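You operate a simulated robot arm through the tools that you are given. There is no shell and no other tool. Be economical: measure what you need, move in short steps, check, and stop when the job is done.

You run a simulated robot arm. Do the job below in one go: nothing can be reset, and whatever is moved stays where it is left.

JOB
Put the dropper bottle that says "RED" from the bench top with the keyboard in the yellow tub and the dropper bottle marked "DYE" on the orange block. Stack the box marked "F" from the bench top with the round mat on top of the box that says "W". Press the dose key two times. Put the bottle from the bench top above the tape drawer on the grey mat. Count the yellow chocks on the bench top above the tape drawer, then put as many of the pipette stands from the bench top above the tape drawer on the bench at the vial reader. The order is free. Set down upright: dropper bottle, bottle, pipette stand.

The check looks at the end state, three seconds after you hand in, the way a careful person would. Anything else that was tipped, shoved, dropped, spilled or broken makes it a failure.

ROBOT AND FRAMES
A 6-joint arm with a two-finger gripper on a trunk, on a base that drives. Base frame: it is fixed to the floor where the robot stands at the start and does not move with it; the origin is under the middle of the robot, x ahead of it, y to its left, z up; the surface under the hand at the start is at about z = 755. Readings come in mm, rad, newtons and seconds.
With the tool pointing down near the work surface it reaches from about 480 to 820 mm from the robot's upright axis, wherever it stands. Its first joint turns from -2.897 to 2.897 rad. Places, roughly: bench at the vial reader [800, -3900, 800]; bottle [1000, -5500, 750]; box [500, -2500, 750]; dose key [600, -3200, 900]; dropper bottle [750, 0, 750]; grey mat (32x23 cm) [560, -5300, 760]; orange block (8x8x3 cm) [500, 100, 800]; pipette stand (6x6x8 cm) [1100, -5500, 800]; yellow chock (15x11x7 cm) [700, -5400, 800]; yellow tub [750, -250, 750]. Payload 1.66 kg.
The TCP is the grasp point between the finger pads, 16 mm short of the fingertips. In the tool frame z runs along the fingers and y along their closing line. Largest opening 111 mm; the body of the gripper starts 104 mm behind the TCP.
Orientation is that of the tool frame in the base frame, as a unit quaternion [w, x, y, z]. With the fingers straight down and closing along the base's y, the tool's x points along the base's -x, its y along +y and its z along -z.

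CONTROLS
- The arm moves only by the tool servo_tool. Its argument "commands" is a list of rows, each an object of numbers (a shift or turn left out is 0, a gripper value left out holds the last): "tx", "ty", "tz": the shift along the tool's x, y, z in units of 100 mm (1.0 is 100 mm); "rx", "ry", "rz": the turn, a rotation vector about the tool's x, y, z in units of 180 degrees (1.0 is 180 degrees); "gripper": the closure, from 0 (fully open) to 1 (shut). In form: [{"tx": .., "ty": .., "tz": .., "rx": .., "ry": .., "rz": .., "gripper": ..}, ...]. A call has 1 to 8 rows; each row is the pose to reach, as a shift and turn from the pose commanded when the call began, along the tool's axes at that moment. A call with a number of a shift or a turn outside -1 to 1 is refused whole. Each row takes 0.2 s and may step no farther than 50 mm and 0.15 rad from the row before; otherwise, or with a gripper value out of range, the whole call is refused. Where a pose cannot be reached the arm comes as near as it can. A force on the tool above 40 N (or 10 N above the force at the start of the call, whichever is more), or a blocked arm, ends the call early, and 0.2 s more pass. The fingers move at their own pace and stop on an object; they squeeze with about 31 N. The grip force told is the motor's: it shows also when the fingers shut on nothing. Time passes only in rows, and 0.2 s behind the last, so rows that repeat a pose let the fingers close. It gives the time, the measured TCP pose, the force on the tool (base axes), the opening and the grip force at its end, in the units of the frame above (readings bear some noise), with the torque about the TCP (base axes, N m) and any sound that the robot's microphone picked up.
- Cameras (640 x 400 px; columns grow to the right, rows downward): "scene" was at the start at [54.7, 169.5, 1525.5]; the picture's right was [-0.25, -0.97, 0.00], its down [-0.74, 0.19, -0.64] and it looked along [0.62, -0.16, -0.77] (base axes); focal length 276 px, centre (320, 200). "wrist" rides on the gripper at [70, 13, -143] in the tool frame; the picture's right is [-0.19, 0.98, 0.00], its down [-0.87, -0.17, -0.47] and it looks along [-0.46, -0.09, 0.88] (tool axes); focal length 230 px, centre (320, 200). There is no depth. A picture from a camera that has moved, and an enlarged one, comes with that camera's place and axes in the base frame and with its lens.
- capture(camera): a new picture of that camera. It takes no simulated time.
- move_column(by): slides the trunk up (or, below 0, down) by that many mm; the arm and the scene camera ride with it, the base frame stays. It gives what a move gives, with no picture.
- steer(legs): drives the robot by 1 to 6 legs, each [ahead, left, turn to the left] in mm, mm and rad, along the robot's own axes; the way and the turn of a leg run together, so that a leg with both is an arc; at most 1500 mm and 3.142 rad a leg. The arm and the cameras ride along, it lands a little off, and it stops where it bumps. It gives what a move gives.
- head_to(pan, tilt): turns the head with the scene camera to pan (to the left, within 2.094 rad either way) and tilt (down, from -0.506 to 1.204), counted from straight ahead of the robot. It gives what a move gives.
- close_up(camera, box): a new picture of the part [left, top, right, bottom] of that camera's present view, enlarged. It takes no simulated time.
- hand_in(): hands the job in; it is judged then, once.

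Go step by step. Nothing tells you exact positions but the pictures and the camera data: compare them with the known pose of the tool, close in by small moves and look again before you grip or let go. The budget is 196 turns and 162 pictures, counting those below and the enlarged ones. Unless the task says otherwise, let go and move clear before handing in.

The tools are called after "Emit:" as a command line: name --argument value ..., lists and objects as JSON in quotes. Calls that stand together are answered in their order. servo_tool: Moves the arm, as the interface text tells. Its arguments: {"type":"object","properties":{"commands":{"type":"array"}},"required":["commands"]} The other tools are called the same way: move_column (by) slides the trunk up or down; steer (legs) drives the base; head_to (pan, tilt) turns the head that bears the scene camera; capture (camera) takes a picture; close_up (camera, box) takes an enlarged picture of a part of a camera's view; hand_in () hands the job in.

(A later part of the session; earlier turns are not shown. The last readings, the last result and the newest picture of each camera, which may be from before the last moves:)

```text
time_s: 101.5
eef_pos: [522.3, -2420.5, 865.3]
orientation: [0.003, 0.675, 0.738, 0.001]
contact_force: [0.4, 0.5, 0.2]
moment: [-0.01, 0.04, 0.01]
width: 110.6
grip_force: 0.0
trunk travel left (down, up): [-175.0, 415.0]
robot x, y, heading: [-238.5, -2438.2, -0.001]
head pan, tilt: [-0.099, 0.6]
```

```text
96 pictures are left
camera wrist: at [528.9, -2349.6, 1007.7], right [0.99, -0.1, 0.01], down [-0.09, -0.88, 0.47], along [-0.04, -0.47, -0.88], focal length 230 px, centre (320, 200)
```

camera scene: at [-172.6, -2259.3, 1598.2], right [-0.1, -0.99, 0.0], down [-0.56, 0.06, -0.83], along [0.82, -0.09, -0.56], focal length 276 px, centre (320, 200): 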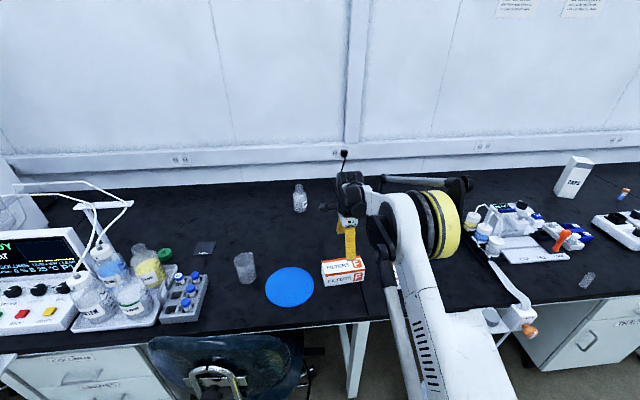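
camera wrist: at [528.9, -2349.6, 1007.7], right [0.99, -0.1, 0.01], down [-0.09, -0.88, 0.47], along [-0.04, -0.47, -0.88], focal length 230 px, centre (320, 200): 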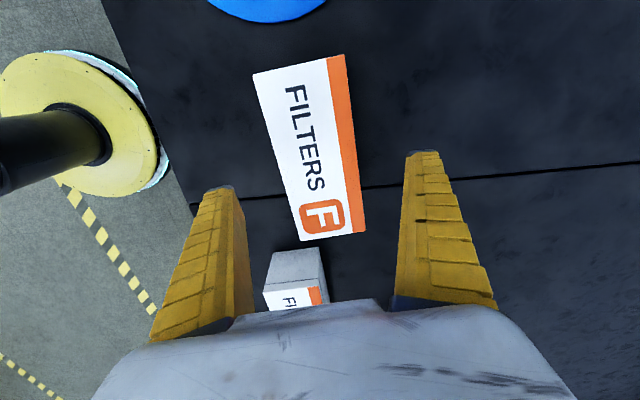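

Centred between the fingers. I descend to z≈783.

Emit:
servo_tool --commands '[{"tz": 0.4}, {"tz": 0.7}, {"tz": 0.82}, {"tz": 0.82}]'

Emit:
capture --camera "wrist"

```text
time_s: 102.5
eef_pos: [523.5, -2422.2, 782.1]
orientation: [0.003, 0.675, 0.737, 0.001]
contact_force: [0.5, -0.1, -0.2]
moment: [0.0, 0.01, 0.02]
width: 110.9
grip_force: 0.1
trunk travel left (down, up): [-175.0, 415.0]
robot x, y, heading: [-242.1, -2439.3, -0.004]
head pan, tilt: [-0.099, 0.6]
```

```text
95 pictures are left
camera wrist: at [530.2, -2350.1, 924.1], right [0.99, -0.1, 0.01], down [-0.09, -0.88, 0.47], along [-0.04, -0.47, -0.88], focal length 230 px, centre (320, 200)
```

wrist: 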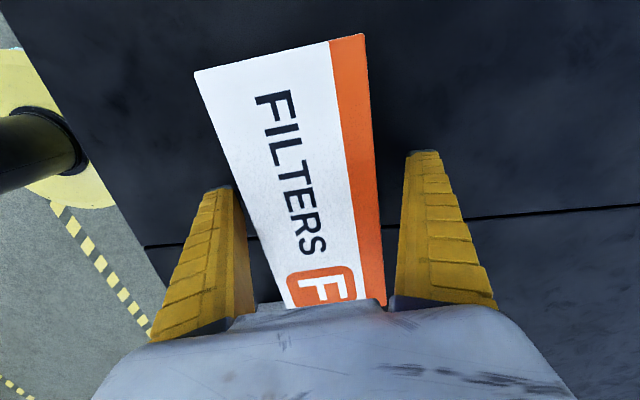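

Emit:
servo_tool --commands '[{"gripper": 1}, {"gripper": 1}, {"gripper": 1}, {"gripper": 1}]'

Emit:
move_column --by 110

Emit:
capture --camera "wrist"

```text
time_s: 103.5
eef_pos: [523.4, -2422.3, 783.2]
orientation: [0.003, 0.675, 0.738, 0.001]
contact_force: [0.4, 0.6, -0.3]
moment: [-0.02, 0.0, 0.01]
width: 64.4
grip_force: 31.5
trunk travel left (down, up): [-175.0, 415.0]
robot x, y, heading: [-241.8, -2436.7, -0.006]
head pan, tilt: [-0.099, 0.6]
```

```text
time_s: 104.9
eef_pos: [523.8, -2421.3, 891.7]
orientation: [0.003, 0.675, 0.738, 0.0]
contact_force: [-0.2, 0.0, -1.4]
moment: [-0.01, 0.0, 0.02]
width: 64.2
grip_force: 31.5
trunk travel left (down, up): [-285.0, 305.0]
robot x, y, heading: [-242.3, -2437.3, -0.001]
head pan, tilt: [-0.099, 0.6]
```

```text
94 pictures are left
camera wrist: at [530.4, -2350.1, 1034.0], right [0.99, -0.1, 0.01], down [-0.09, -0.88, 0.47], along [-0.04, -0.47, -0.88], focal length 230 px, centre (320, 200)
```

wrist: 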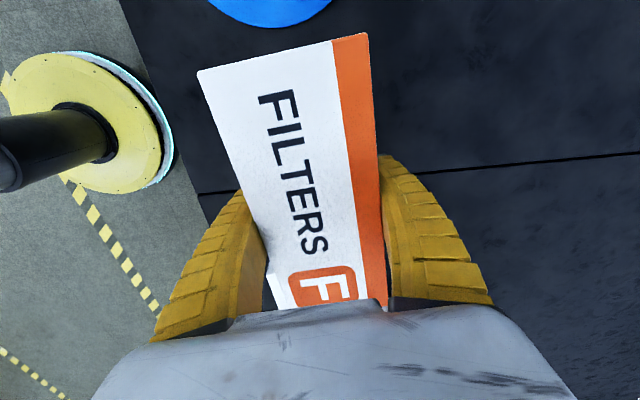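

F is held (64 mm). Now I measure W with the scene camera.

Emit:
close_up --camera "scene" --box '[300, 220, 460, 320]'

Emit:
servo_tool --commands '[{"tz": -0.4}, {"tz": -0.5, "tx": -0.3}, {"tz": -0.5, "tx": -0.7}, {"tz": -0.5, "tx": -1.0}, {"tz": -0.5, "tx": -1.0}]'

Emit:
capture --camera "scene"

Emit:
capture --camera "wrist"

```text
4.00 times, centred on (380, 270) of scene
camera zoom: at [-172.2, -2259.2, 1707.9], right [-0.1, -0.99, 0.0], down [-0.56, 0.06, -0.82], along [0.82, -0.09, -0.57], focal length 1105 px, centre (80, -80)
```

zoom: 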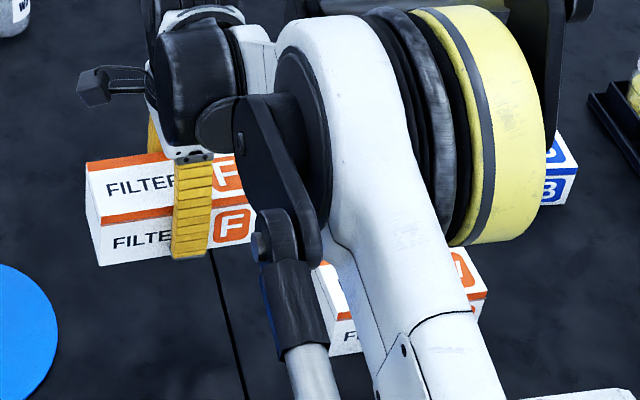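

```text
time_s: 106.1
eef_pos: [532.6, -2517.5, 943.7]
orientation: [0.003, 0.674, 0.738, 0.001]
contact_force: [0.7, -0.3, -1.0]
moment: [0.01, 0.01, 0.0]
width: 64.3
grip_force: 31.4
trunk travel left (down, up): [-285.0, 305.0]
robot x, y, heading: [-238.7, -2437.1, -0.005]
head pan, tilt: [-0.099, 0.6]
```

```text
92 pictures are left
camera scene: at [-172.4, -2259.0, 1708.1], right [-0.1, -0.99, 0.0], down [-0.56, 0.06, -0.83], along [0.82, -0.09, -0.56], focal length 276 px, centre (320, 200)
```

scene: 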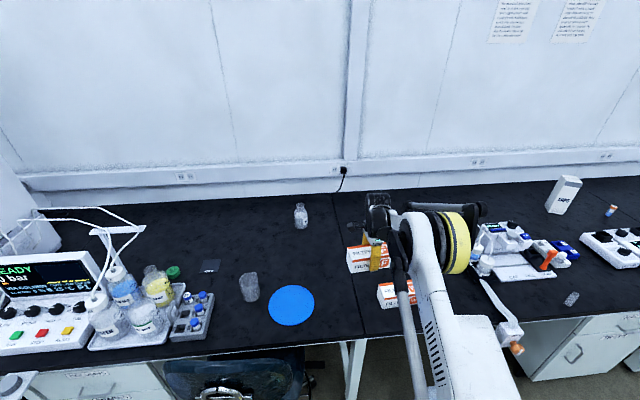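

```text
91 pictures are left
camera wrist: at [539.0, -2445.9, 1085.7], right [0.99, -0.1, 0.01], down [-0.09, -0.88, 0.47], along [-0.04, -0.47, -0.88], focal length 230 px, centre (320, 200)
```

wrist: 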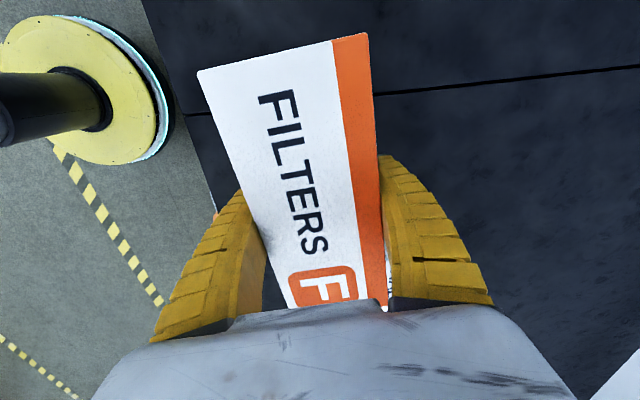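

The held box hides W. I move the hand toward me (x≈330) at W's y so the wrist camera can see W to the right of the held box.

Emit:
servo_tool --commands '[{"tx": -0.2, "ty": -0.4}, {"tx": -0.35, "ty": -0.72}]'

Emit:
servo_tool --commands '[{"tx": -0.2, "ty": -0.4}, {"tx": -0.35, "ty": -0.72}]'

Emit:
servo_tool --commands '[{"tx": -0.2, "ty": -0.4}, {"tx": -0.35, "ty": -0.72}, {"tx": -0.35, "ty": -0.72}]'

Emit:
capture --camera "wrist"

Emit:
capture --camera "scene"

```text
time_s: 106.7
eef_pos: [463.3, -2560.8, 943.2]
orientation: [0.003, 0.674, 0.739, 0.001]
contact_force: [0.1, -0.4, -0.2]
moment: [0.0, -0.02, 0.02]
width: 64.3
grip_force: 31.2
trunk travel left (down, up): [-285.0, 305.0]
robot x, y, heading: [-240.8, -2438.1, -0.004]
head pan, tilt: [-0.099, 0.6]
```

```text
time_s: 107.3
eef_pos: [391.3, -2602.6, 943.5]
orientation: [0.002, 0.675, 0.738, 0.001]
contact_force: [-0.1, 0.7, -0.3]
moment: [0.0, -0.04, -0.01]
width: 63.9
grip_force: 31.1
trunk travel left (down, up): [-285.0, 305.0]
robot x, y, heading: [-241.8, -2438.6, -0.002]
head pan, tilt: [-0.099, 0.6]
```

```text
time_s: 108.1
eef_pos: [325.9, -2642.5, 942.4]
orientation: [0.002, 0.674, 0.738, 0.002]
contact_force: [-0.1, -0.7, -0.5]
moment: [0.01, 0.01, 0.0]
width: 64.0
grip_force: 31.5
trunk travel left (down, up): [-285.0, 305.0]
robot x, y, heading: [-239.3, -2436.8, -0.004]
head pan, tilt: [-0.099, 0.6]
```

```text
90 pictures are left
camera wrist: at [331.8, -2571.9, 1083.9], right [0.99, -0.1, 0.01], down [-0.09, -0.88, 0.47], along [-0.04, -0.47, -0.88], focal length 230 px, centre (320, 200)
```

wrist: 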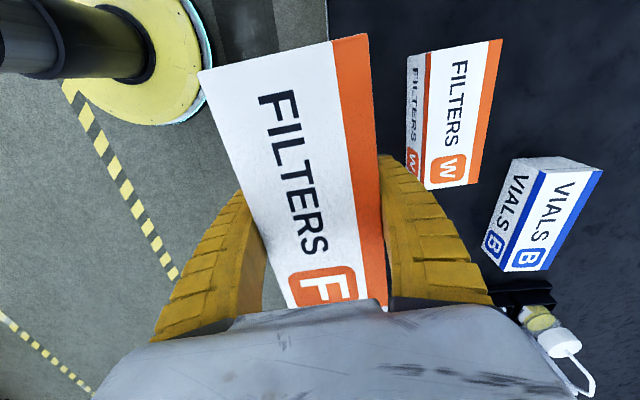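

```text
89 pictures are left
camera scene: at [-172.3, -2259.1, 1708.0], right [-0.1, -0.99, 0.0], down [-0.56, 0.06, -0.82], along [0.82, -0.09, -0.57], focal length 276 px, centre (320, 200)
```

scene: 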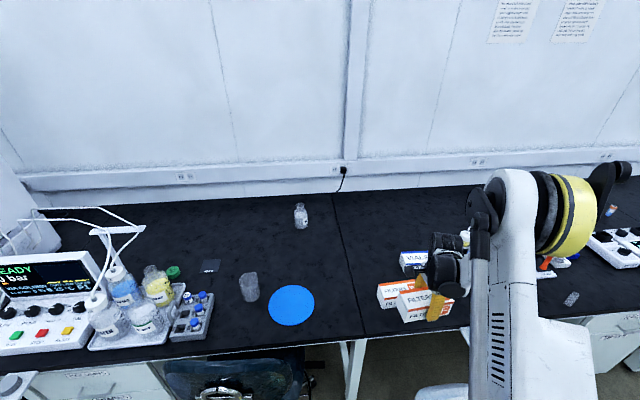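

Now W is visible. I zoom on it.

Emit:
close_up --camera "wrist" --box '[380, 20, 620, 200]'

Emit:
close_up --camera "scene" --box '[360, 230, 480, 330]'

```text
2.22 times, centred on (500, 110) of wrist
camera zoom: at [331.8, -2571.9, 1083.9], right [0.99, -0.1, 0.01], down [-0.09, -0.88, 0.47], along [-0.04, -0.47, -0.88], focal length 511 px, centre (-80, 400)
```

zoom: 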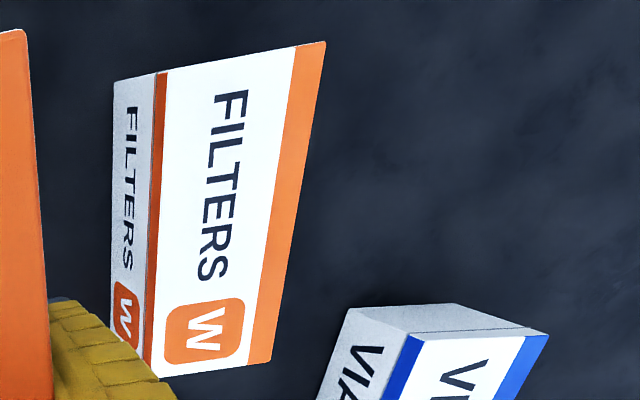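

```text
4.00 times, centred on (420, 280) of scene
camera zoom: at [-172.3, -2259.1, 1708.0], right [-0.1, -0.99, 0.0], down [-0.56, 0.06, -0.82], along [0.82, -0.09, -0.57], focal length 1105 px, centre (-80, -120)
```

zoom: 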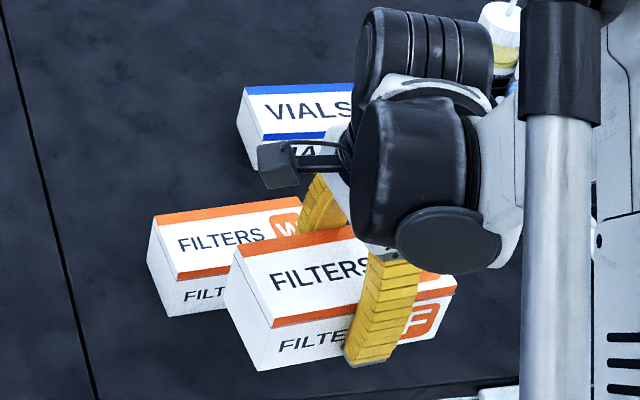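

W's top centre is at about [484, -2636], turned 3.3°. I carry F over it and align.

Emit:
servo_tool --commands '[{"tx": -0.027, "ty": 0.4}, {"tx": -0.054, "ty": 0.79}]'

Emit:
servo_tool --commands '[{"tx": -0.027, "ty": 0.4}, {"tx": -0.054, "ty": 0.79, "rz": 0.0105}, {"tx": -0.054, "ty": 0.79, "rz": 0.0105}, {"tx": -0.054, "ty": 0.79, "rz": 0.0105}]'

Emit:
capture --camera "scene"

```text
time_s: 108.7
eef_pos: [407.3, -2645.3, 944.4]
orientation: [0.003, 0.675, 0.738, 0.0]
contact_force: [-0.5, 0.2, -0.4]
moment: [0.0, 0.0, -0.02]
width: 64.3
grip_force: 31.1
trunk travel left (down, up): [-285.0, 305.0]
robot x, y, heading: [-243.2, -2440.7, -0.005]
head pan, tilt: [-0.099, 0.6]
```

```text
time_s: 109.7
eef_pos: [486.4, -2644.8, 942.2]
orientation: [0.002, 0.687, 0.727, 0.001]
contact_force: [0.4, -0.9, -1.4]
moment: [0.02, 0.01, 0.0]
width: 64.1
grip_force: 31.3
trunk travel left (down, up): [-285.0, 305.0]
robot x, y, heading: [-240.9, -2440.3, -0.002]
head pan, tilt: [-0.099, 0.6]
```

```text
86 pictures are left
camera scene: at [-172.2, -2259.3, 1708.1], right [-0.1, -0.99, 0.0], down [-0.56, 0.06, -0.82], along [0.82, -0.09, -0.57], focal length 276 px, centre (320, 200)
```

scene: 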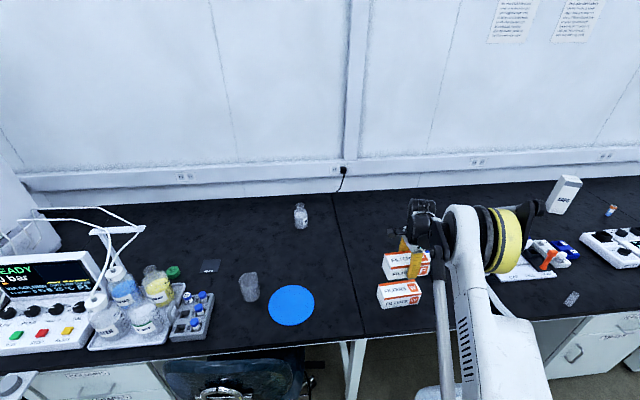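

Slight correction, then lower with the trunk to just above W.

Emit:
servo_tool --commands '[{"tx": 0.055, "ty": -0.015}, {"tx": 0.055, "ty": -0.015}]'

Emit:
move_column --by -85

Emit:
close_up --camera "scene" --box '[350, 200, 470, 300]'

Emit:
close_up --camera "wrist" --box '[180, 20, 460, 220]'

```text
time_s: 110.3
eef_pos: [482.8, -2638.3, 942.5]
orientation: [0.002, 0.687, 0.727, 0.002]
contact_force: [-0.2, -0.4, -1.0]
moment: [-0.03, 0.01, 0.02]
width: 64.5
grip_force: 30.9
trunk travel left (down, up): [-285.0, 305.0]
robot x, y, heading: [-240.4, -2441.9, -0.007]
head pan, tilt: [-0.099, 0.6]
```

```text
time_s: 111.5
eef_pos: [482.8, -2637.9, 858.7]
orientation: [0.002, 0.687, 0.727, 0.0]
contact_force: [1.1, -1.1, -1.5]
moment: [0.01, -0.02, -0.01]
width: 64.3
grip_force: 30.6
trunk travel left (down, up): [-200.0, 390.0]
robot x, y, heading: [-239.4, -2437.3, 0.0]
head pan, tilt: [-0.099, 0.6]
```

```text
4.00 times, centred on (410, 250) of scene
camera zoom: at [-172.6, -2259.3, 1623.2], right [-0.1, -0.99, 0.0], down [-0.56, 0.06, -0.83], along [0.82, -0.09, -0.56], focal length 1105 px, centre (-40, 0)
```

zoom: 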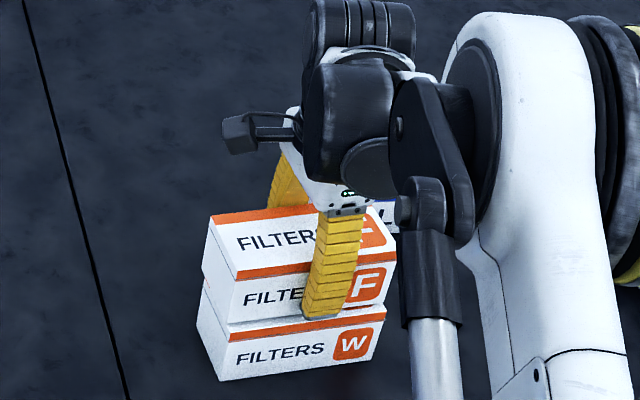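

```text
2.00 times, centred on (320, 120) of wrist
camera zoom: at [492.2, -2566.6, 1000.0], right [0.99, -0.13, 0.01], down [-0.12, -0.87, 0.47], along [-0.06, -0.47, -0.88], focal length 460 px, centre (320, 360)
```

zoom: 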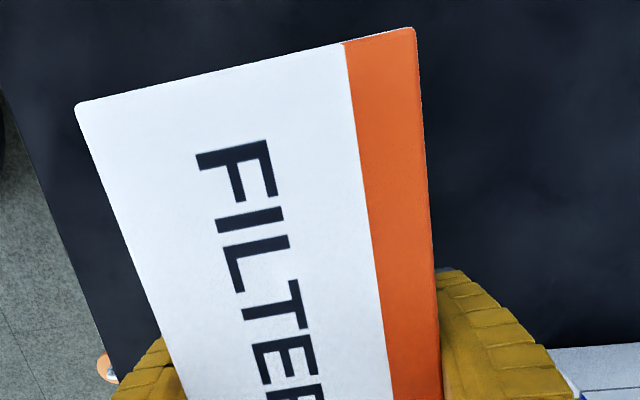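

F lines up with W. I lower slowly until contact.

Emit:
servo_tool --commands '[{"tz": 0.08}, {"tz": 0.14}, {"tz": 0.17}, {"tz": 0.17}]'

Emit:
servo_tool --commands '[{"tz": 0.02}, {"tz": 0.03}, {"tz": 0.04}, {"tz": 0.04}]'

Emit:
close_up --camera "scene" --box '[350, 200, 470, 300]'

```text
time_s: 112.5
eef_pos: [483.1, -2637.0, 841.7]
orientation: [0.004, 0.686, 0.727, 0.001]
contact_force: [0.5, 1.7, 24.8]
moment: [0.05, 0.0, 0.02]
width: 65.8
grip_force: 31.0
trunk travel left (down, up): [-200.0, 390.0]
robot x, y, heading: [-244.8, -2440.3, -0.0]
head pan, tilt: [-0.099, 0.6]
```

```text
time_s: 113.5
eef_pos: [482.1, -2638.1, 836.6]
orientation: [0.003, 0.687, 0.726, 0.001]
contact_force: [-0.2, 1.1, 31.5]
moment: [0.04, 0.31, -0.06]
width: 67.0
grip_force: 31.3
trunk travel left (down, up): [-200.0, 390.0]
robot x, y, heading: [-239.6, -2440.7, -0.003]
head pan, tilt: [-0.099, 0.6]
```

```text
4.00 times, centred on (410, 250) of scene
camera zoom: at [-175.9, -2258.2, 1623.2], right [-0.1, -0.99, 0.0], down [-0.56, 0.06, -0.83], along [0.82, -0.09, -0.56], focal length 1105 px, centre (-40, 0)
```

zoom: 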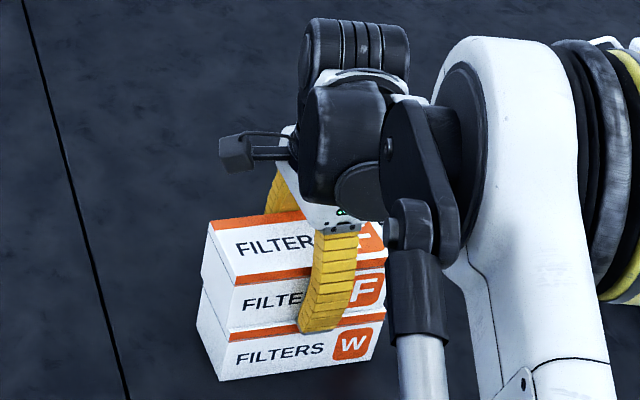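

Seated on W. I ease off the pressure, open, and rise.

Emit:
servo_tool --commands '[{"tz": -0.04}, {"tz": -0.04, "gripper": 0.3}, {"tz": -0.04, "gripper": 0.15}, {"tz": -0.04, "gripper": 0.15}, {"tz": -0.4}, {"tz": -0.8}, {"tz": -1.0}]'

Emit:
move_column --by 100

Emit:
capture --camera "scene"

Emit:
capture --camera "wrist"

```text
time_s: 115.1
eef_pos: [483.2, -2638.4, 934.4]
orientation: [0.003, 0.687, 0.727, 0.001]
contact_force: [-0.1, -0.4, -0.6]
moment: [0.04, -0.03, 0.01]
width: 95.3
grip_force: 0.3
trunk travel left (down, up): [-200.0, 390.0]
robot x, y, heading: [-242.6, -2439.9, -0.005]
head pan, tilt: [-0.099, 0.6]
```

```text
time_s: 116.5
eef_pos: [483.7, -2638.8, 1034.4]
orientation: [0.003, 0.687, 0.727, 0.001]
contact_force: [0.7, 0.2, -0.3]
moment: [-0.01, 0.02, 0.01]
width: 95.1
grip_force: 0.2
trunk travel left (down, up): [-300.0, 290.0]
robot x, y, heading: [-240.8, -2438.1, -0.003]
head pan, tilt: [-0.099, 0.6]
```

```text
82 pictures are left
camera scene: at [-172.3, -2259.3, 1723.0], right [-0.1, -0.99, 0.0], down [-0.56, 0.06, -0.82], along [0.82, -0.09, -0.57], focal length 276 px, centre (320, 200)
```

scene: 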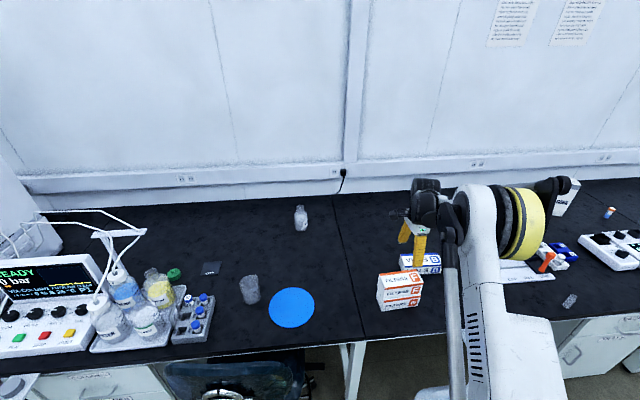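

```text
81 pictures are left
camera wrist: at [492.1, -2567.9, 1176.5], right [0.99, -0.13, 0.01], down [-0.12, -0.87, 0.47], along [-0.06, -0.47, -0.88], focal length 230 px, centre (320, 200)
```

wrist: 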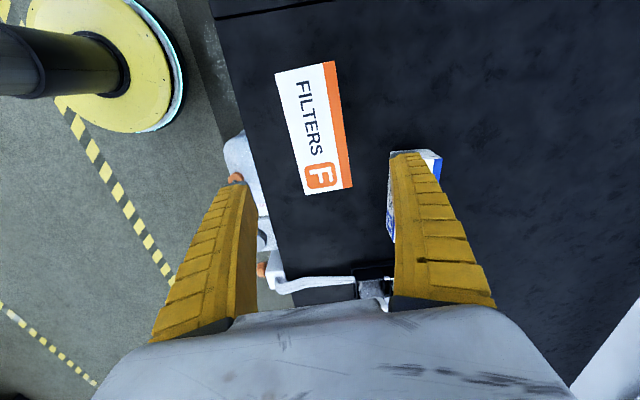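

F sits on W. Next: back off and strafe to the dose-key area around y = -3200.

Emit:
steer --legs '[[-420, 0, 0], [0, -700, 0]]'

Emit:
capture --camera "scene"

```text
time_s: 122.4
eef_pos: [70.3, -3321.0, 1035.5]
orientation: [0.003, 0.684, 0.729, 0.001]
contact_force: [0.1, -0.8, 1.4]
moment: [0.01, -0.02, -0.02]
width: 95.3
grip_force: 0.3
trunk travel left (down, up): [-300.0, 290.0]
robot x, y, heading: [-660.1, -3126.5, 0.0]
head pan, tilt: [-0.099, 0.6]
```

```text
80 pictures are left
camera scene: at [-590.2, -2947.1, 1723.1], right [-0.1, -1.0, 0.0], down [-0.56, 0.05, -0.83], along [0.82, -0.08, -0.56], focal length 276 px, centre (320, 200)
```

scene: 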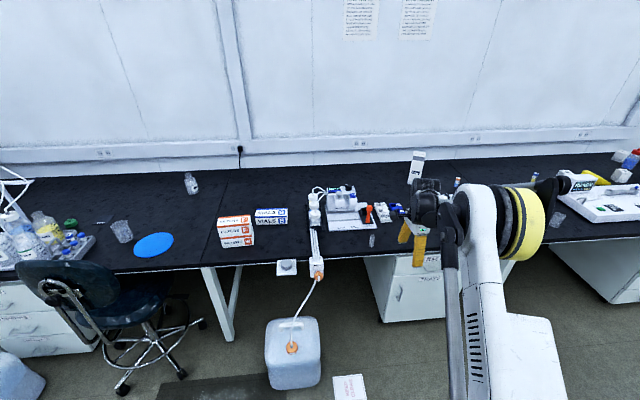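

Emit:
close_up --camera "scene" --box '[290, 165, 430, 265]'

Emit:
close_up --camera "scene" --box '[520, 140, 640, 240]'

```text
4.00 times, centred on (360, 215) of scene
camera zoom: at [-590.2, -2947.1, 1723.1], right [-0.1, -1.0, 0.0], down [-0.56, 0.05, -0.83], along [0.82, -0.08, -0.56], focal length 1105 px, centre (160, 140)
```

zoom: 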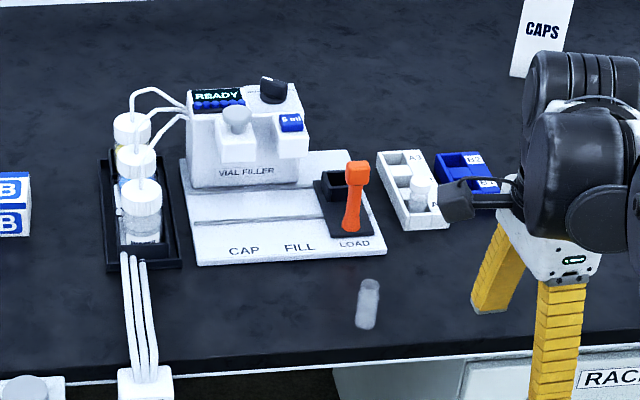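

```text
4.00 times, centred on (580, 190) of scene
camera zoom: at [-590.2, -2947.1, 1723.1], right [-0.1, -1.0, 0.0], down [-0.56, 0.05, -0.83], along [0.82, -0.08, -0.56], focal length 1105 px, centre (-720, 240)
```

zoom: 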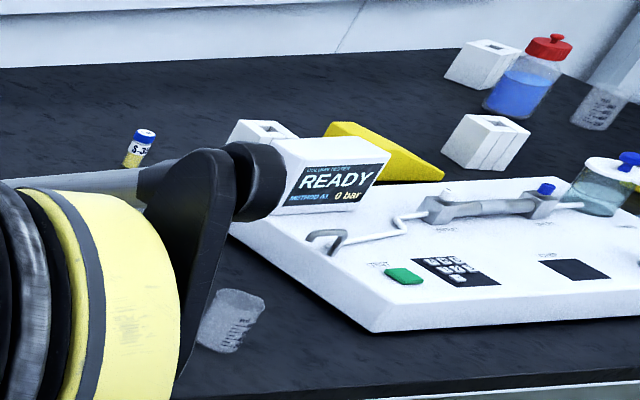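

The vial filler at about [630, -3247] carries a blue key. I drive closer and look at it from above.

Emit:
steer --legs '[[540, 0, 0], [0, -110, 0]]'

Emit:
servo_tool --commands '[{"tx": 0.4, "gripper": 1}, {"tx": 0.8}, {"tx": 1.0}]'

Emit:
head_to --pan 0.0 --tilt 0.75

Emit:
capture --camera "scene"

Emit:
capture --camera "wrist"

```text
time_s: 125.5
eef_pos: [606.0, -3318.4, 1034.4]
orientation: [0.004, 0.685, 0.729, 0.001]
contact_force: [-0.7, 0.9, 0.1]
moment: [-0.03, -0.03, 0.01]
width: 94.9
grip_force: 0.5
trunk travel left (down, up): [-300.0, 290.0]
robot x, y, heading: [-122.3, -3126.4, 0.006]
head pan, tilt: [-0.099, 0.6]
stopped in leg 1: the robot was blocked; the commanded pose is now the measured one
```

```text
time_s: 126.3
eef_pos: [600.8, -3217.4, 1033.2]
orientation: [0.003, 0.684, 0.73, 0.001]
contact_force: [0.4, -0.5, -0.8]
moment: [0.0, 0.02, -0.05]
width: 0.2
grip_force: 28.6
trunk travel left (down, up): [-300.0, 290.0]
robot x, y, heading: [-122.3, -3126.3, 0.008]
head pan, tilt: [-0.099, 0.6]
```

```text
time_s: 127.0
eef_pos: [600.2, -3219.9, 1033.8]
orientation: [0.004, 0.684, 0.73, 0.001]
contact_force: [-0.5, 0.0, -1.0]
moment: [0.0, -0.03, 0.02]
width: 0.0
grip_force: 28.7
trunk travel left (down, up): [-300.0, 290.0]
robot x, y, heading: [-119.1, -3127.0, 0.003]
head pan, tilt: [0.0, 0.75]
```

```text
77 pictures are left
camera scene: at [-57.6, -2935.7, 1710.2], right [0.0, -1.0, 0.0], down [-0.68, 0.0, -0.73], along [0.73, 0.0, -0.68], focal length 276 px, centre (320, 200)
```

scene: 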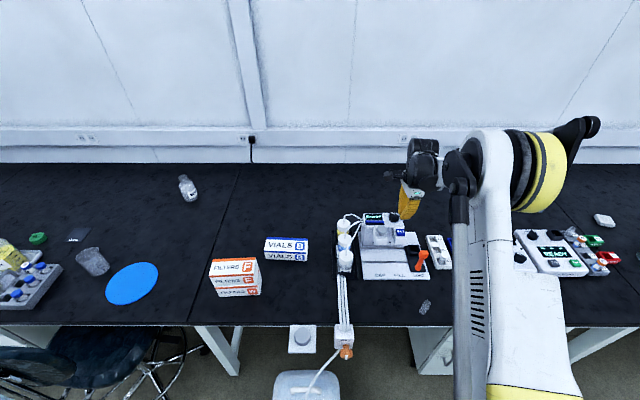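

```text
76 pictures are left
camera wrist: at [608.8, -3147.9, 1175.7], right [0.99, -0.13, 0.01], down [-0.11, -0.87, 0.47], along [-0.05, -0.47, -0.88], focal length 230 px, centre (320, 200)
```

wrist: 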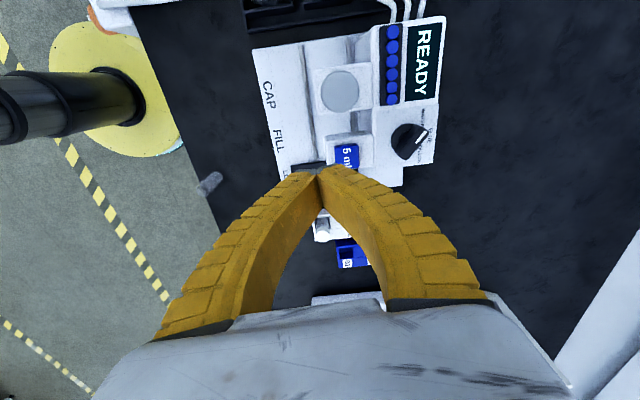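

The base stopped against something at its front left (probably the jug), so I back off 25 mm and shift right. Then I look at the filler more closely.

Emit:
steer --legs '[[-25, 0, 0], [0, -110, 0]]'

Emit:
servo_tool --commands '[{"tx": 0.4}, {"tx": 0.8}, {"tx": 1.0}, {"tx": 1.0}]'

Emit:
close_up --camera "scene" --box '[300, 180, 440, 280]'

Emit:
close_up --camera "wrist" --box '[240, 0, 480, 180]'

Emit:
capture --camera "scene"

```text
time_s: 128.6
eef_pos: [574.1, -3331.5, 1034.2]
orientation: [0.003, 0.686, 0.728, 0.001]
contact_force: [0.4, -0.2, -0.2]
moment: [0.04, 0.01, 0.02]
width: 0.4
grip_force: 28.7
trunk travel left (down, up): [-300.0, 290.0]
robot x, y, heading: [-145.9, -3231.3, 0.0]
head pan, tilt: [0.0, 0.75]
```

```text
time_s: 129.6
eef_pos: [569.1, -3228.4, 1034.8]
orientation: [0.003, 0.686, 0.728, 0.0]
contact_force: [0.7, 0.2, 0.2]
moment: [-0.01, 0.0, -0.02]
width: 0.1
grip_force: 27.9
trunk travel left (down, up): [-300.0, 290.0]
robot x, y, heading: [-148.1, -3236.0, 0.001]
head pan, tilt: [0.0, 0.75]
```

```text
4.00 times, centred on (370, 230) of scene
camera zoom: at [-82.5, -3044.5, 1710.2], right [0.0, -1.0, 0.0], down [-0.68, 0.0, -0.73], along [0.73, 0.0, -0.68], focal length 1105 px, centre (120, 80)
```

zoom: 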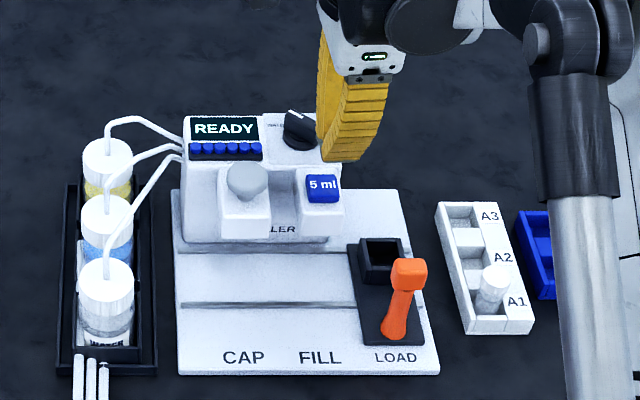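

```text
2.22 times, centred on (360, 90) of wrist
camera zoom: at [577.2, -3157.2, 1176.9], right [0.99, -0.13, 0.01], down [-0.12, -0.87, 0.47], along [-0.06, -0.47, -0.88], focal length 511 px, centre (231, 444)
```

zoom: 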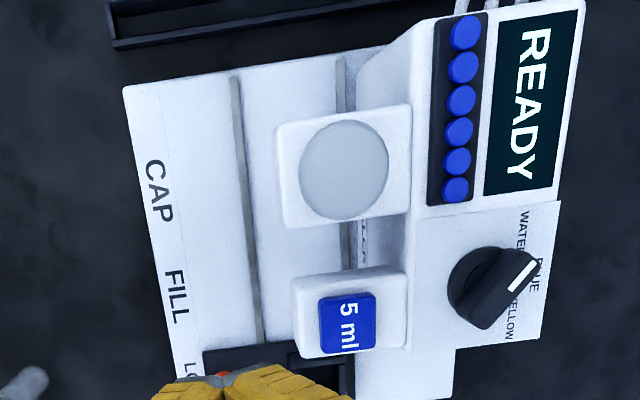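

```text
73 pictures are left
camera scene: at [-82.5, -3044.5, 1710.2], right [0.0, -1.0, 0.0], down [-0.68, 0.0, -0.73], along [0.73, 0.0, -0.68], focal length 276 px, centre (320, 200)
```

scene: 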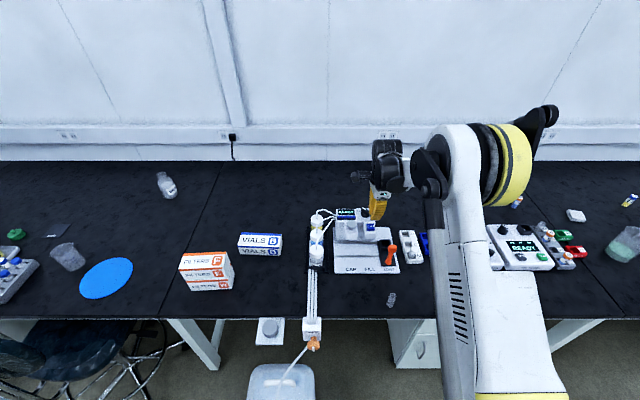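

The dose key is the blue "5 ml" key at about [630, -3238, 905]. I put the closed fingertips above it and lower with the trunk.

Emit:
servo_tool --commands '[{"tx": -0.07, "ty": 0.3}, {"tx": -0.136, "ty": 0.6}, {"tx": -0.136, "ty": 0.6}]'

Emit:
move_column --by -75

Emit:
capture --camera "wrist"

Emit:
close_up --camera "scene" --box '[310, 170, 430, 270]'

```text
time_s: 130.4
eef_pos: [627.9, -3240.1, 1036.8]
orientation: [0.003, 0.686, 0.728, 0.001]
contact_force: [0.2, 0.0, -1.1]
moment: [0.0, -0.01, -0.02]
width: 0.1
grip_force: 28.4
trunk travel left (down, up): [-300.0, 290.0]
robot x, y, heading: [-144.8, -3232.2, -0.001]
head pan, tilt: [0.0, 0.75]
```

```text
time_s: 131.6
eef_pos: [628.2, -3239.0, 960.8]
orientation: [0.004, 0.685, 0.728, 0.001]
contact_force: [-1.4, -0.9, -0.6]
moment: [-0.01, -0.03, 0.01]
width: 0.2
grip_force: 28.6
trunk travel left (down, up): [-225.0, 365.0]
robot x, y, heading: [-149.3, -3231.5, -0.001]
head pan, tilt: [0.0, 0.75]
```

```text
72 pictures are left
camera wrist: at [636.0, -3168.9, 1102.8], right [0.99, -0.13, 0.01], down [-0.12, -0.87, 0.47], along [-0.06, -0.47, -0.88], focal length 230 px, centre (320, 200)
```

wrist: 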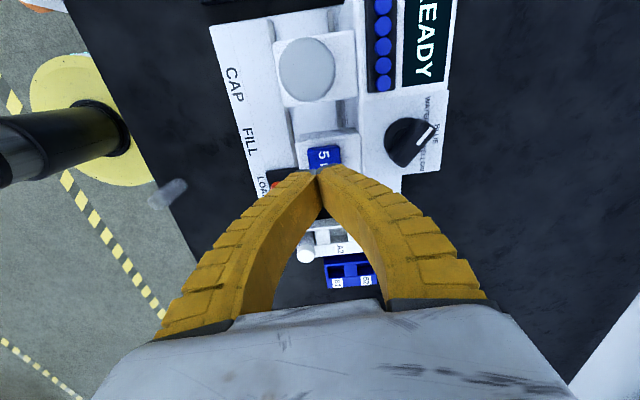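

```text
4.00 times, centred on (370, 220) of scene
camera zoom: at [-82.8, -3044.5, 1635.3], right [0.0, -1.0, 0.0], down [-0.68, 0.0, -0.73], along [0.73, 0.0, -0.68], focal length 1105 px, centre (120, 120)
```

zoom: 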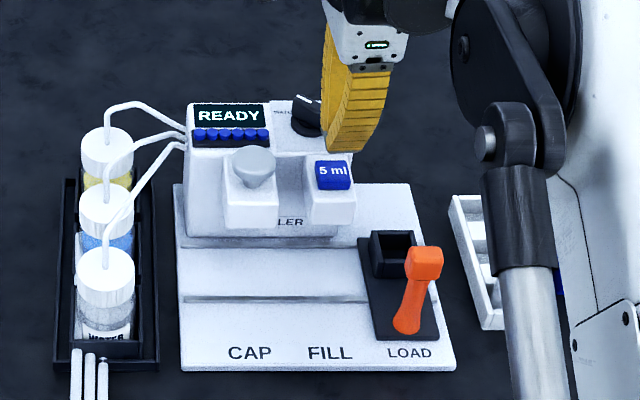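

Nearly aligned; I nudge 3 mm and descend to just above the key.

Emit:
servo_tool --commands '[{"tx": 0.03, "ty": 0.03, "tz": 0.15}, {"tx": 0.03, "ty": 0.03, "tz": 0.32}, {"tx": 0.03, "ty": 0.03, "tz": 0.32}]'

Emit:
close_up --camera "scene" --box '[340, 180, 430, 255]'

Emit:
close_up --camera "wrist" --box '[220, 80, 420, 220]'

```text
time_s: 132.4
eef_pos: [630.3, -3238.5, 930.6]
orientation: [0.003, 0.686, 0.728, 0.001]
contact_force: [0.0, -0.5, 0.0]
moment: [-0.04, -0.01, 0.04]
width: 0.0
grip_force: 28.1
trunk travel left (down, up): [-225.0, 365.0]
robot x, y, heading: [-147.6, -3234.5, -0.003]
head pan, tilt: [0.0, 0.75]
```

```text
5.33 times, centred on (385, 218) of scene
camera zoom: at [-82.6, -3044.4, 1635.2], right [0.0, -1.0, 0.0], down [-0.68, 0.0, -0.73], along [0.73, 0.0, -0.68], focal length 1473 px, centre (-27, 107)
```

zoom: 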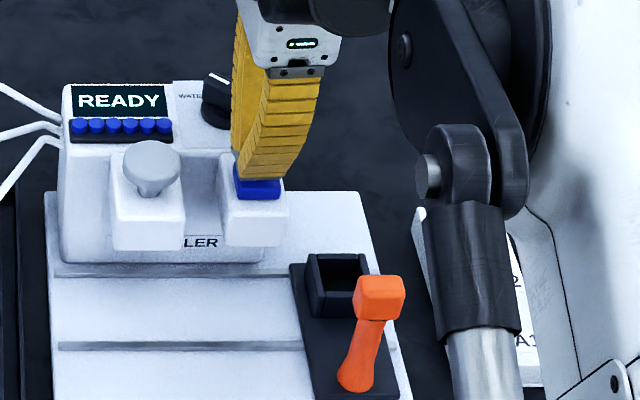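

```text
2.86 times, centred on (320, 150) of wrist
camera zoom: at [639.1, -3166.1, 1071.7], right [0.99, -0.13, 0.01], down [-0.12, -0.87, 0.47], along [-0.06, -0.47, -0.88], focal length 657 px, centre (320, 343)
```

zoom: 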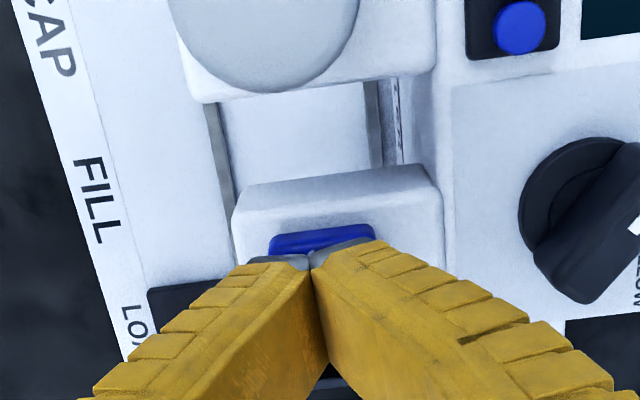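

The tips are right over the key. I press down in small steps, watching force and sound.

Emit:
servo_tool --commands '[{"tz": 0.03}, {"tz": 0.06}, {"tz": 0.08}, {"tz": 0.1}, {"tz": 0.12}]'

Emit:
close_up --camera "scene" --box '[340, 180, 430, 255]'

```text
time_s: 133.6
eef_pos: [629.8, -3237.1, 917.7]
orientation: [0.003, 0.686, 0.728, 0.001]
contact_force: [-0.4, 0.5, 0.1]
moment: [0.01, -0.01, -0.02]
width: 0.0
grip_force: 28.1
trunk travel left (down, up): [-225.0, 365.0]
robot x, y, heading: [-145.7, -3232.2, -0.005]
head pan, tilt: [0.0, 0.75]
```

```text
5.33 times, centred on (385, 218) of scene
camera zoom: at [-82.6, -3044.4, 1635.2], right [0.0, -1.0, 0.0], down [-0.68, 0.0, -0.73], along [0.73, 0.0, -0.68], focal length 1473 px, centre (-27, 107)
```

zoom: 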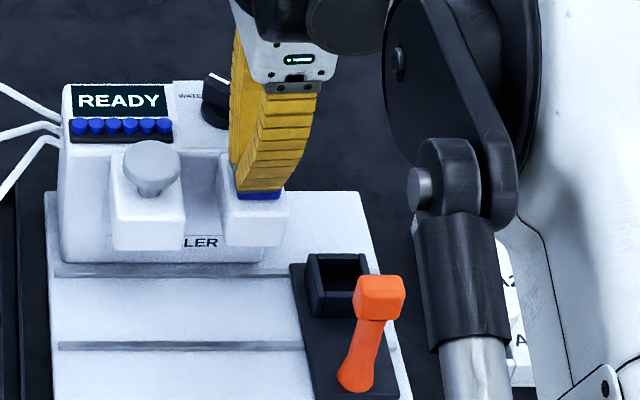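

No contact yet; continue slowly.

Emit:
servo_tool --commands '[{"tz": 0.02}, {"tz": 0.04}, {"tz": 0.05}, {"tz": 0.06}]'

```text
time_s: 134.6
eef_pos: [630.9, -3235.8, 911.0]
orientation: [0.003, 0.686, 0.728, 0.001]
contact_force: [0.4, -1.0, 3.0]
moment: [-0.02, -0.01, -0.04]
width: 6.2
grip_force: 28.7
trunk travel left (down, up): [-225.0, 365.0]
robot x, y, heading: [-147.7, -3235.1, -0.004]
head pan, tilt: [0.0, 0.75]
heard: click
```

A click at z≈911 with 3 N. I check the display.

Emit:
close_up --camera "scene" --box '[340, 180, 430, 255]'

```text
5.33 times, centred on (385, 218) of scene
camera zoom: at [-83.0, -3044.5, 1635.3], right [0.0, -1.0, 0.0], down [-0.68, 0.0, -0.73], along [0.73, 0.0, -0.68], focal length 1473 px, centre (-27, 107)
```

zoom: 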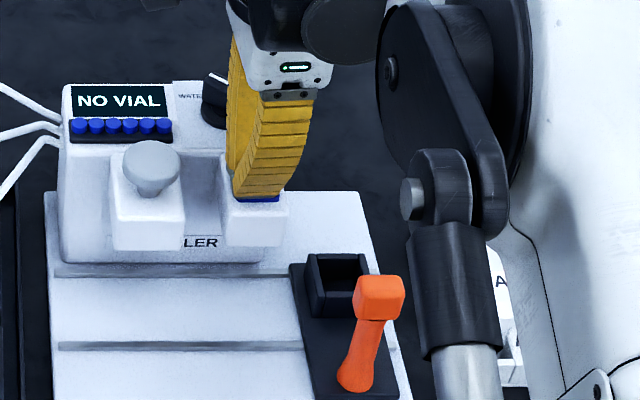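

The display reads "NO VIAL": the press registered. I rise 15 mm to release, then press once more.

Emit:
servo_tool --commands '[{"tz": -0.05}, {"tz": -0.1}, {"tz": -0.15}, {"tz": -0.15}, {"tz": -0.15}]'

Emit:
close_up --camera "scene" --box '[340, 180, 430, 255]'

```text
time_s: 135.8
eef_pos: [632.2, -3238.0, 926.0]
orientation: [0.003, 0.686, 0.728, 0.001]
contact_force: [-0.7, -0.6, 0.3]
moment: [-0.04, 0.0, -0.03]
width: 0.0
grip_force: 28.3
trunk travel left (down, up): [-225.0, 365.0]
robot x, y, heading: [-147.6, -3235.4, 0.002]
head pan, tilt: [0.0, 0.75]
```

```text
5.33 times, centred on (385, 218) of scene
camera zoom: at [-82.6, -3044.4, 1635.2], right [0.0, -1.0, 0.0], down [-0.68, 0.0, -0.73], along [0.73, 0.0, -0.68], focal length 1473 px, centre (-27, 107)
```

zoom: 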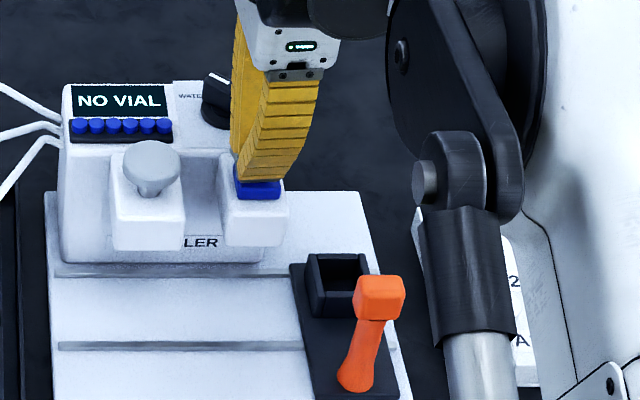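

Emit:
servo_tool --commands '[{"tz": 0.05}, {"tz": 0.1}, {"tz": 0.12}, {"tz": 0.14}, {"tz": 0.155}, {"tz": 0.155}]'

```text
time_s: 137.2
eef_pos: [630.5, -3236.2, 911.0]
orientation: [0.003, 0.686, 0.727, 0.0]
contact_force: [1.3, -1.2, 1.7]
moment: [0.0, 0.04, -0.01]
width: 6.1
grip_force: 28.8
trunk travel left (down, up): [-225.0, 365.0]
robot x, y, heading: [-145.2, -3234.8, 0.001]
head pan, tilt: [0.0, 0.75]
heard: click
```

Second click heard. I rise clear and move on along the lane toward the tape-drawer bench (y ≈ -5400).

Emit:
servo_tool --commands '[{"tz": -0.3}, {"tz": -0.7}, {"tz": -1.0}, {"tz": -1.0}]'

Emit:
move_column --by 75

Emit:
steer --legs '[[-460, 0, 0], [0, -650, 0]]'

Emit:
head_to --pan -0.7 --tilt 0.45

Emit:
capture --camera "scene"

Emit:
head_to --pan 0.15 --tilt 0.6

Emit:
capture --camera "scene"

```text
time_s: 138.2
eef_pos: [631.1, -3237.4, 1013.0]
orientation: [0.003, 0.686, 0.728, 0.001]
contact_force: [0.0, 1.0, -0.2]
moment: [0.02, 0.01, 0.01]
width: 0.0
grip_force: 28.6
trunk travel left (down, up): [-225.0, 365.0]
robot x, y, heading: [-143.2, -3229.5, 0.003]
head pan, tilt: [0.0, 0.75]
```

```text
time_s: 139.3
eef_pos: [630.7, -3237.3, 1085.9]
orientation: [0.003, 0.686, 0.728, 0.001]
contact_force: [0.5, 0.3, -0.4]
moment: [0.01, 0.02, -0.01]
width: 0.1
grip_force: 28.8
trunk travel left (down, up): [-300.0, 290.0]
robot x, y, heading: [-144.9, -3231.4, -0.0]
head pan, tilt: [0.0, 0.75]
```

```text
time_s: 145.3
eef_pos: [165.7, -3904.0, 1087.9]
orientation: [0.003, 0.693, 0.721, 0.001]
contact_force: [-1.2, -0.2, -0.2]
moment: [0.06, 0.05, -0.01]
width: 0.0
grip_force: 28.5
trunk travel left (down, up): [-300.0, 290.0]
robot x, y, heading: [-609.1, -3888.2, -0.016]
head pan, tilt: [0.0, 0.75]
```

```text
time_s: 146.3
eef_pos: [166.5, -3903.4, 1086.4]
orientation: [0.003, 0.693, 0.721, 0.002]
contact_force: [0.3, 0.7, -1.4]
moment: [0.02, -0.01, 0.0]
width: 0.0
grip_force: 28.4
trunk travel left (down, up): [-300.0, 290.0]
robot x, y, heading: [-610.8, -3886.1, -0.019]
head pan, tilt: [-0.7, 0.45]
```

```text
65 pictures are left
camera scene: at [-556.4, -3757.2, 1736.6], right [-0.66, -0.75, 0.0], down [-0.33, 0.29, -0.9], along [0.68, -0.59, -0.44], focal length 276 px, centre (320, 200)
```

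scene: 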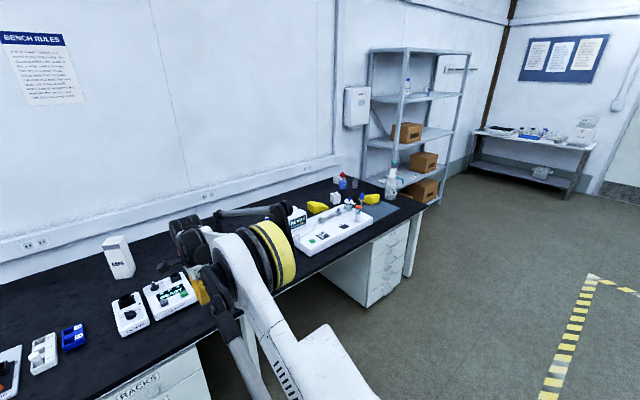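

```text
time_s: 147.5
eef_pos: [166.7, -3904.6, 1088.1]
orientation: [0.002, 0.691, 0.722, 0.0]
contact_force: [-0.3, -0.7, 0.4]
moment: [-0.01, 0.02, 0.02]
width: 0.4
grip_force: 28.5
trunk travel left (down, up): [-300.0, 290.0]
robot x, y, heading: [-610.2, -3884.9, -0.019]
head pan, tilt: [0.15, 0.6]
```

```text
64 pictures are left
camera scene: at [-538.1, -3685.2, 1723.1], right [0.13, -0.99, 0.0], down [-0.56, -0.07, -0.83], along [0.82, 0.11, -0.56], focal length 276 px, centre (320, 200)
```

scene: 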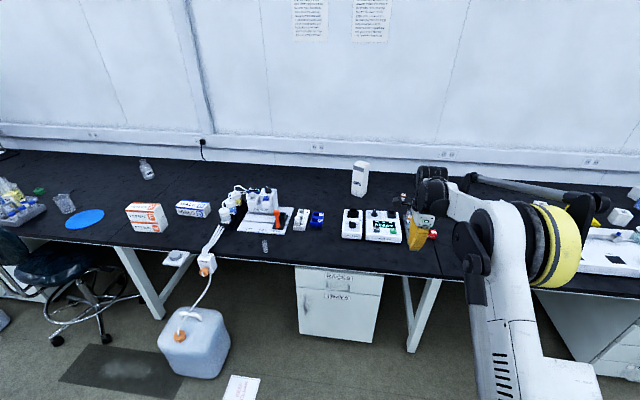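

The bench at the tape drawer is further right, with yellow chocks, white stands and a bottle. I drive there.

Emit:
steer --legs '[[0, 0, 0.018], [0, -1420, 0]]'

Emit:
head_to --pan -0.1 --tilt 0.55

Emit:
capture --camera "scene"

```text
time_s: 155.3
eef_pos: [168.3, -5386.6, 1087.3]
orientation: [0.003, 0.685, 0.728, 0.001]
contact_force: [-0.2, -1.1, -0.4]
moment: [-0.01, -0.01, 0.02]
width: 0.2
grip_force: 28.2
trunk travel left (down, up): [-300.0, 290.0]
robot x, y, heading: [-608.1, -5386.5, 0.007]
head pan, tilt: [0.15, 0.6]
```

```text
time_s: 156.0
eef_pos: [168.1, -5386.7, 1086.7]
orientation: [0.003, 0.685, 0.728, 0.001]
contact_force: [0.4, -0.5, -0.1]
moment: [0.02, -0.06, 0.0]
width: 0.0
grip_force: 28.8
trunk travel left (down, up): [-300.0, 290.0]
robot x, y, heading: [-607.7, -5382.5, 0.0]
head pan, tilt: [-0.099, 0.55]
```

```text
63 pictures are left
camera scene: at [-538.7, -5203.6, 1727.6], right [-0.1, -1.0, 0.0], down [-0.52, 0.05, -0.85], along [0.85, -0.08, -0.52], focal length 276 px, centre (320, 200)
```

scene: 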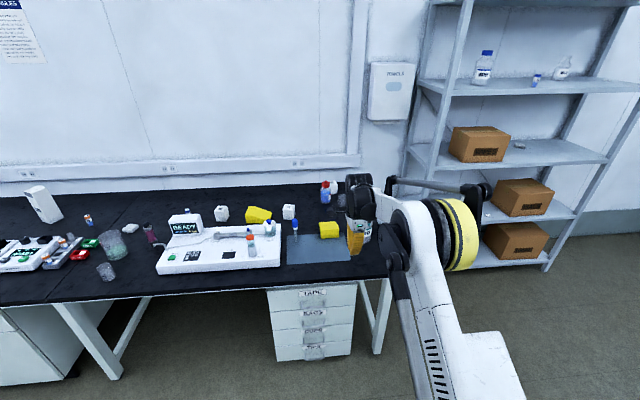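

I need an unobstructed view; I shift right a bit and look left.

Emit:
steer --legs '[[0, -330, 0]]'

Emit:
head_to --pan 0.15 --tilt 0.55

Emit:
close_up --camera "scene" --box '[140, 130, 400, 290]'

```text
time_s: 158.2
eef_pos: [170.8, -5708.1, 1087.8]
orientation: [0.002, 0.68, 0.733, 0.002]
contact_force: [0.0, 0.1, -0.1]
moment: [0.01, 0.05, -0.03]
width: 0.0
grip_force: 28.5
trunk travel left (down, up): [-300.0, 290.0]
robot x, y, heading: [-607.6, -5713.3, 0.01]
head pan, tilt: [-0.099, 0.55]
```

```text
time_s: 159.0
eef_pos: [171.5, -5707.9, 1087.0]
orientation: [0.004, 0.68, 0.733, 0.0]
contact_force: [-0.4, -0.4, 0.0]
moment: [-0.05, -0.03, -0.01]
width: 0.0
grip_force: 28.1
trunk travel left (down, up): [-300.0, 290.0]
robot x, y, heading: [-601.8, -5716.8, 0.012]
head pan, tilt: [0.15, 0.55]
```

```text
2.46 times, centred on (270, 210) of scene
camera zoom: at [-539.3, -5511.6, 1727.6], right [0.16, -0.99, 0.0], down [-0.52, -0.09, -0.85], along [0.84, 0.14, -0.52], focal length 680 px, centre (443, 175)
```

zoom: 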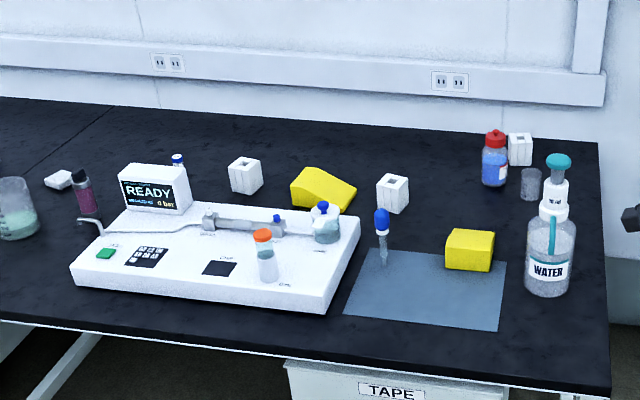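

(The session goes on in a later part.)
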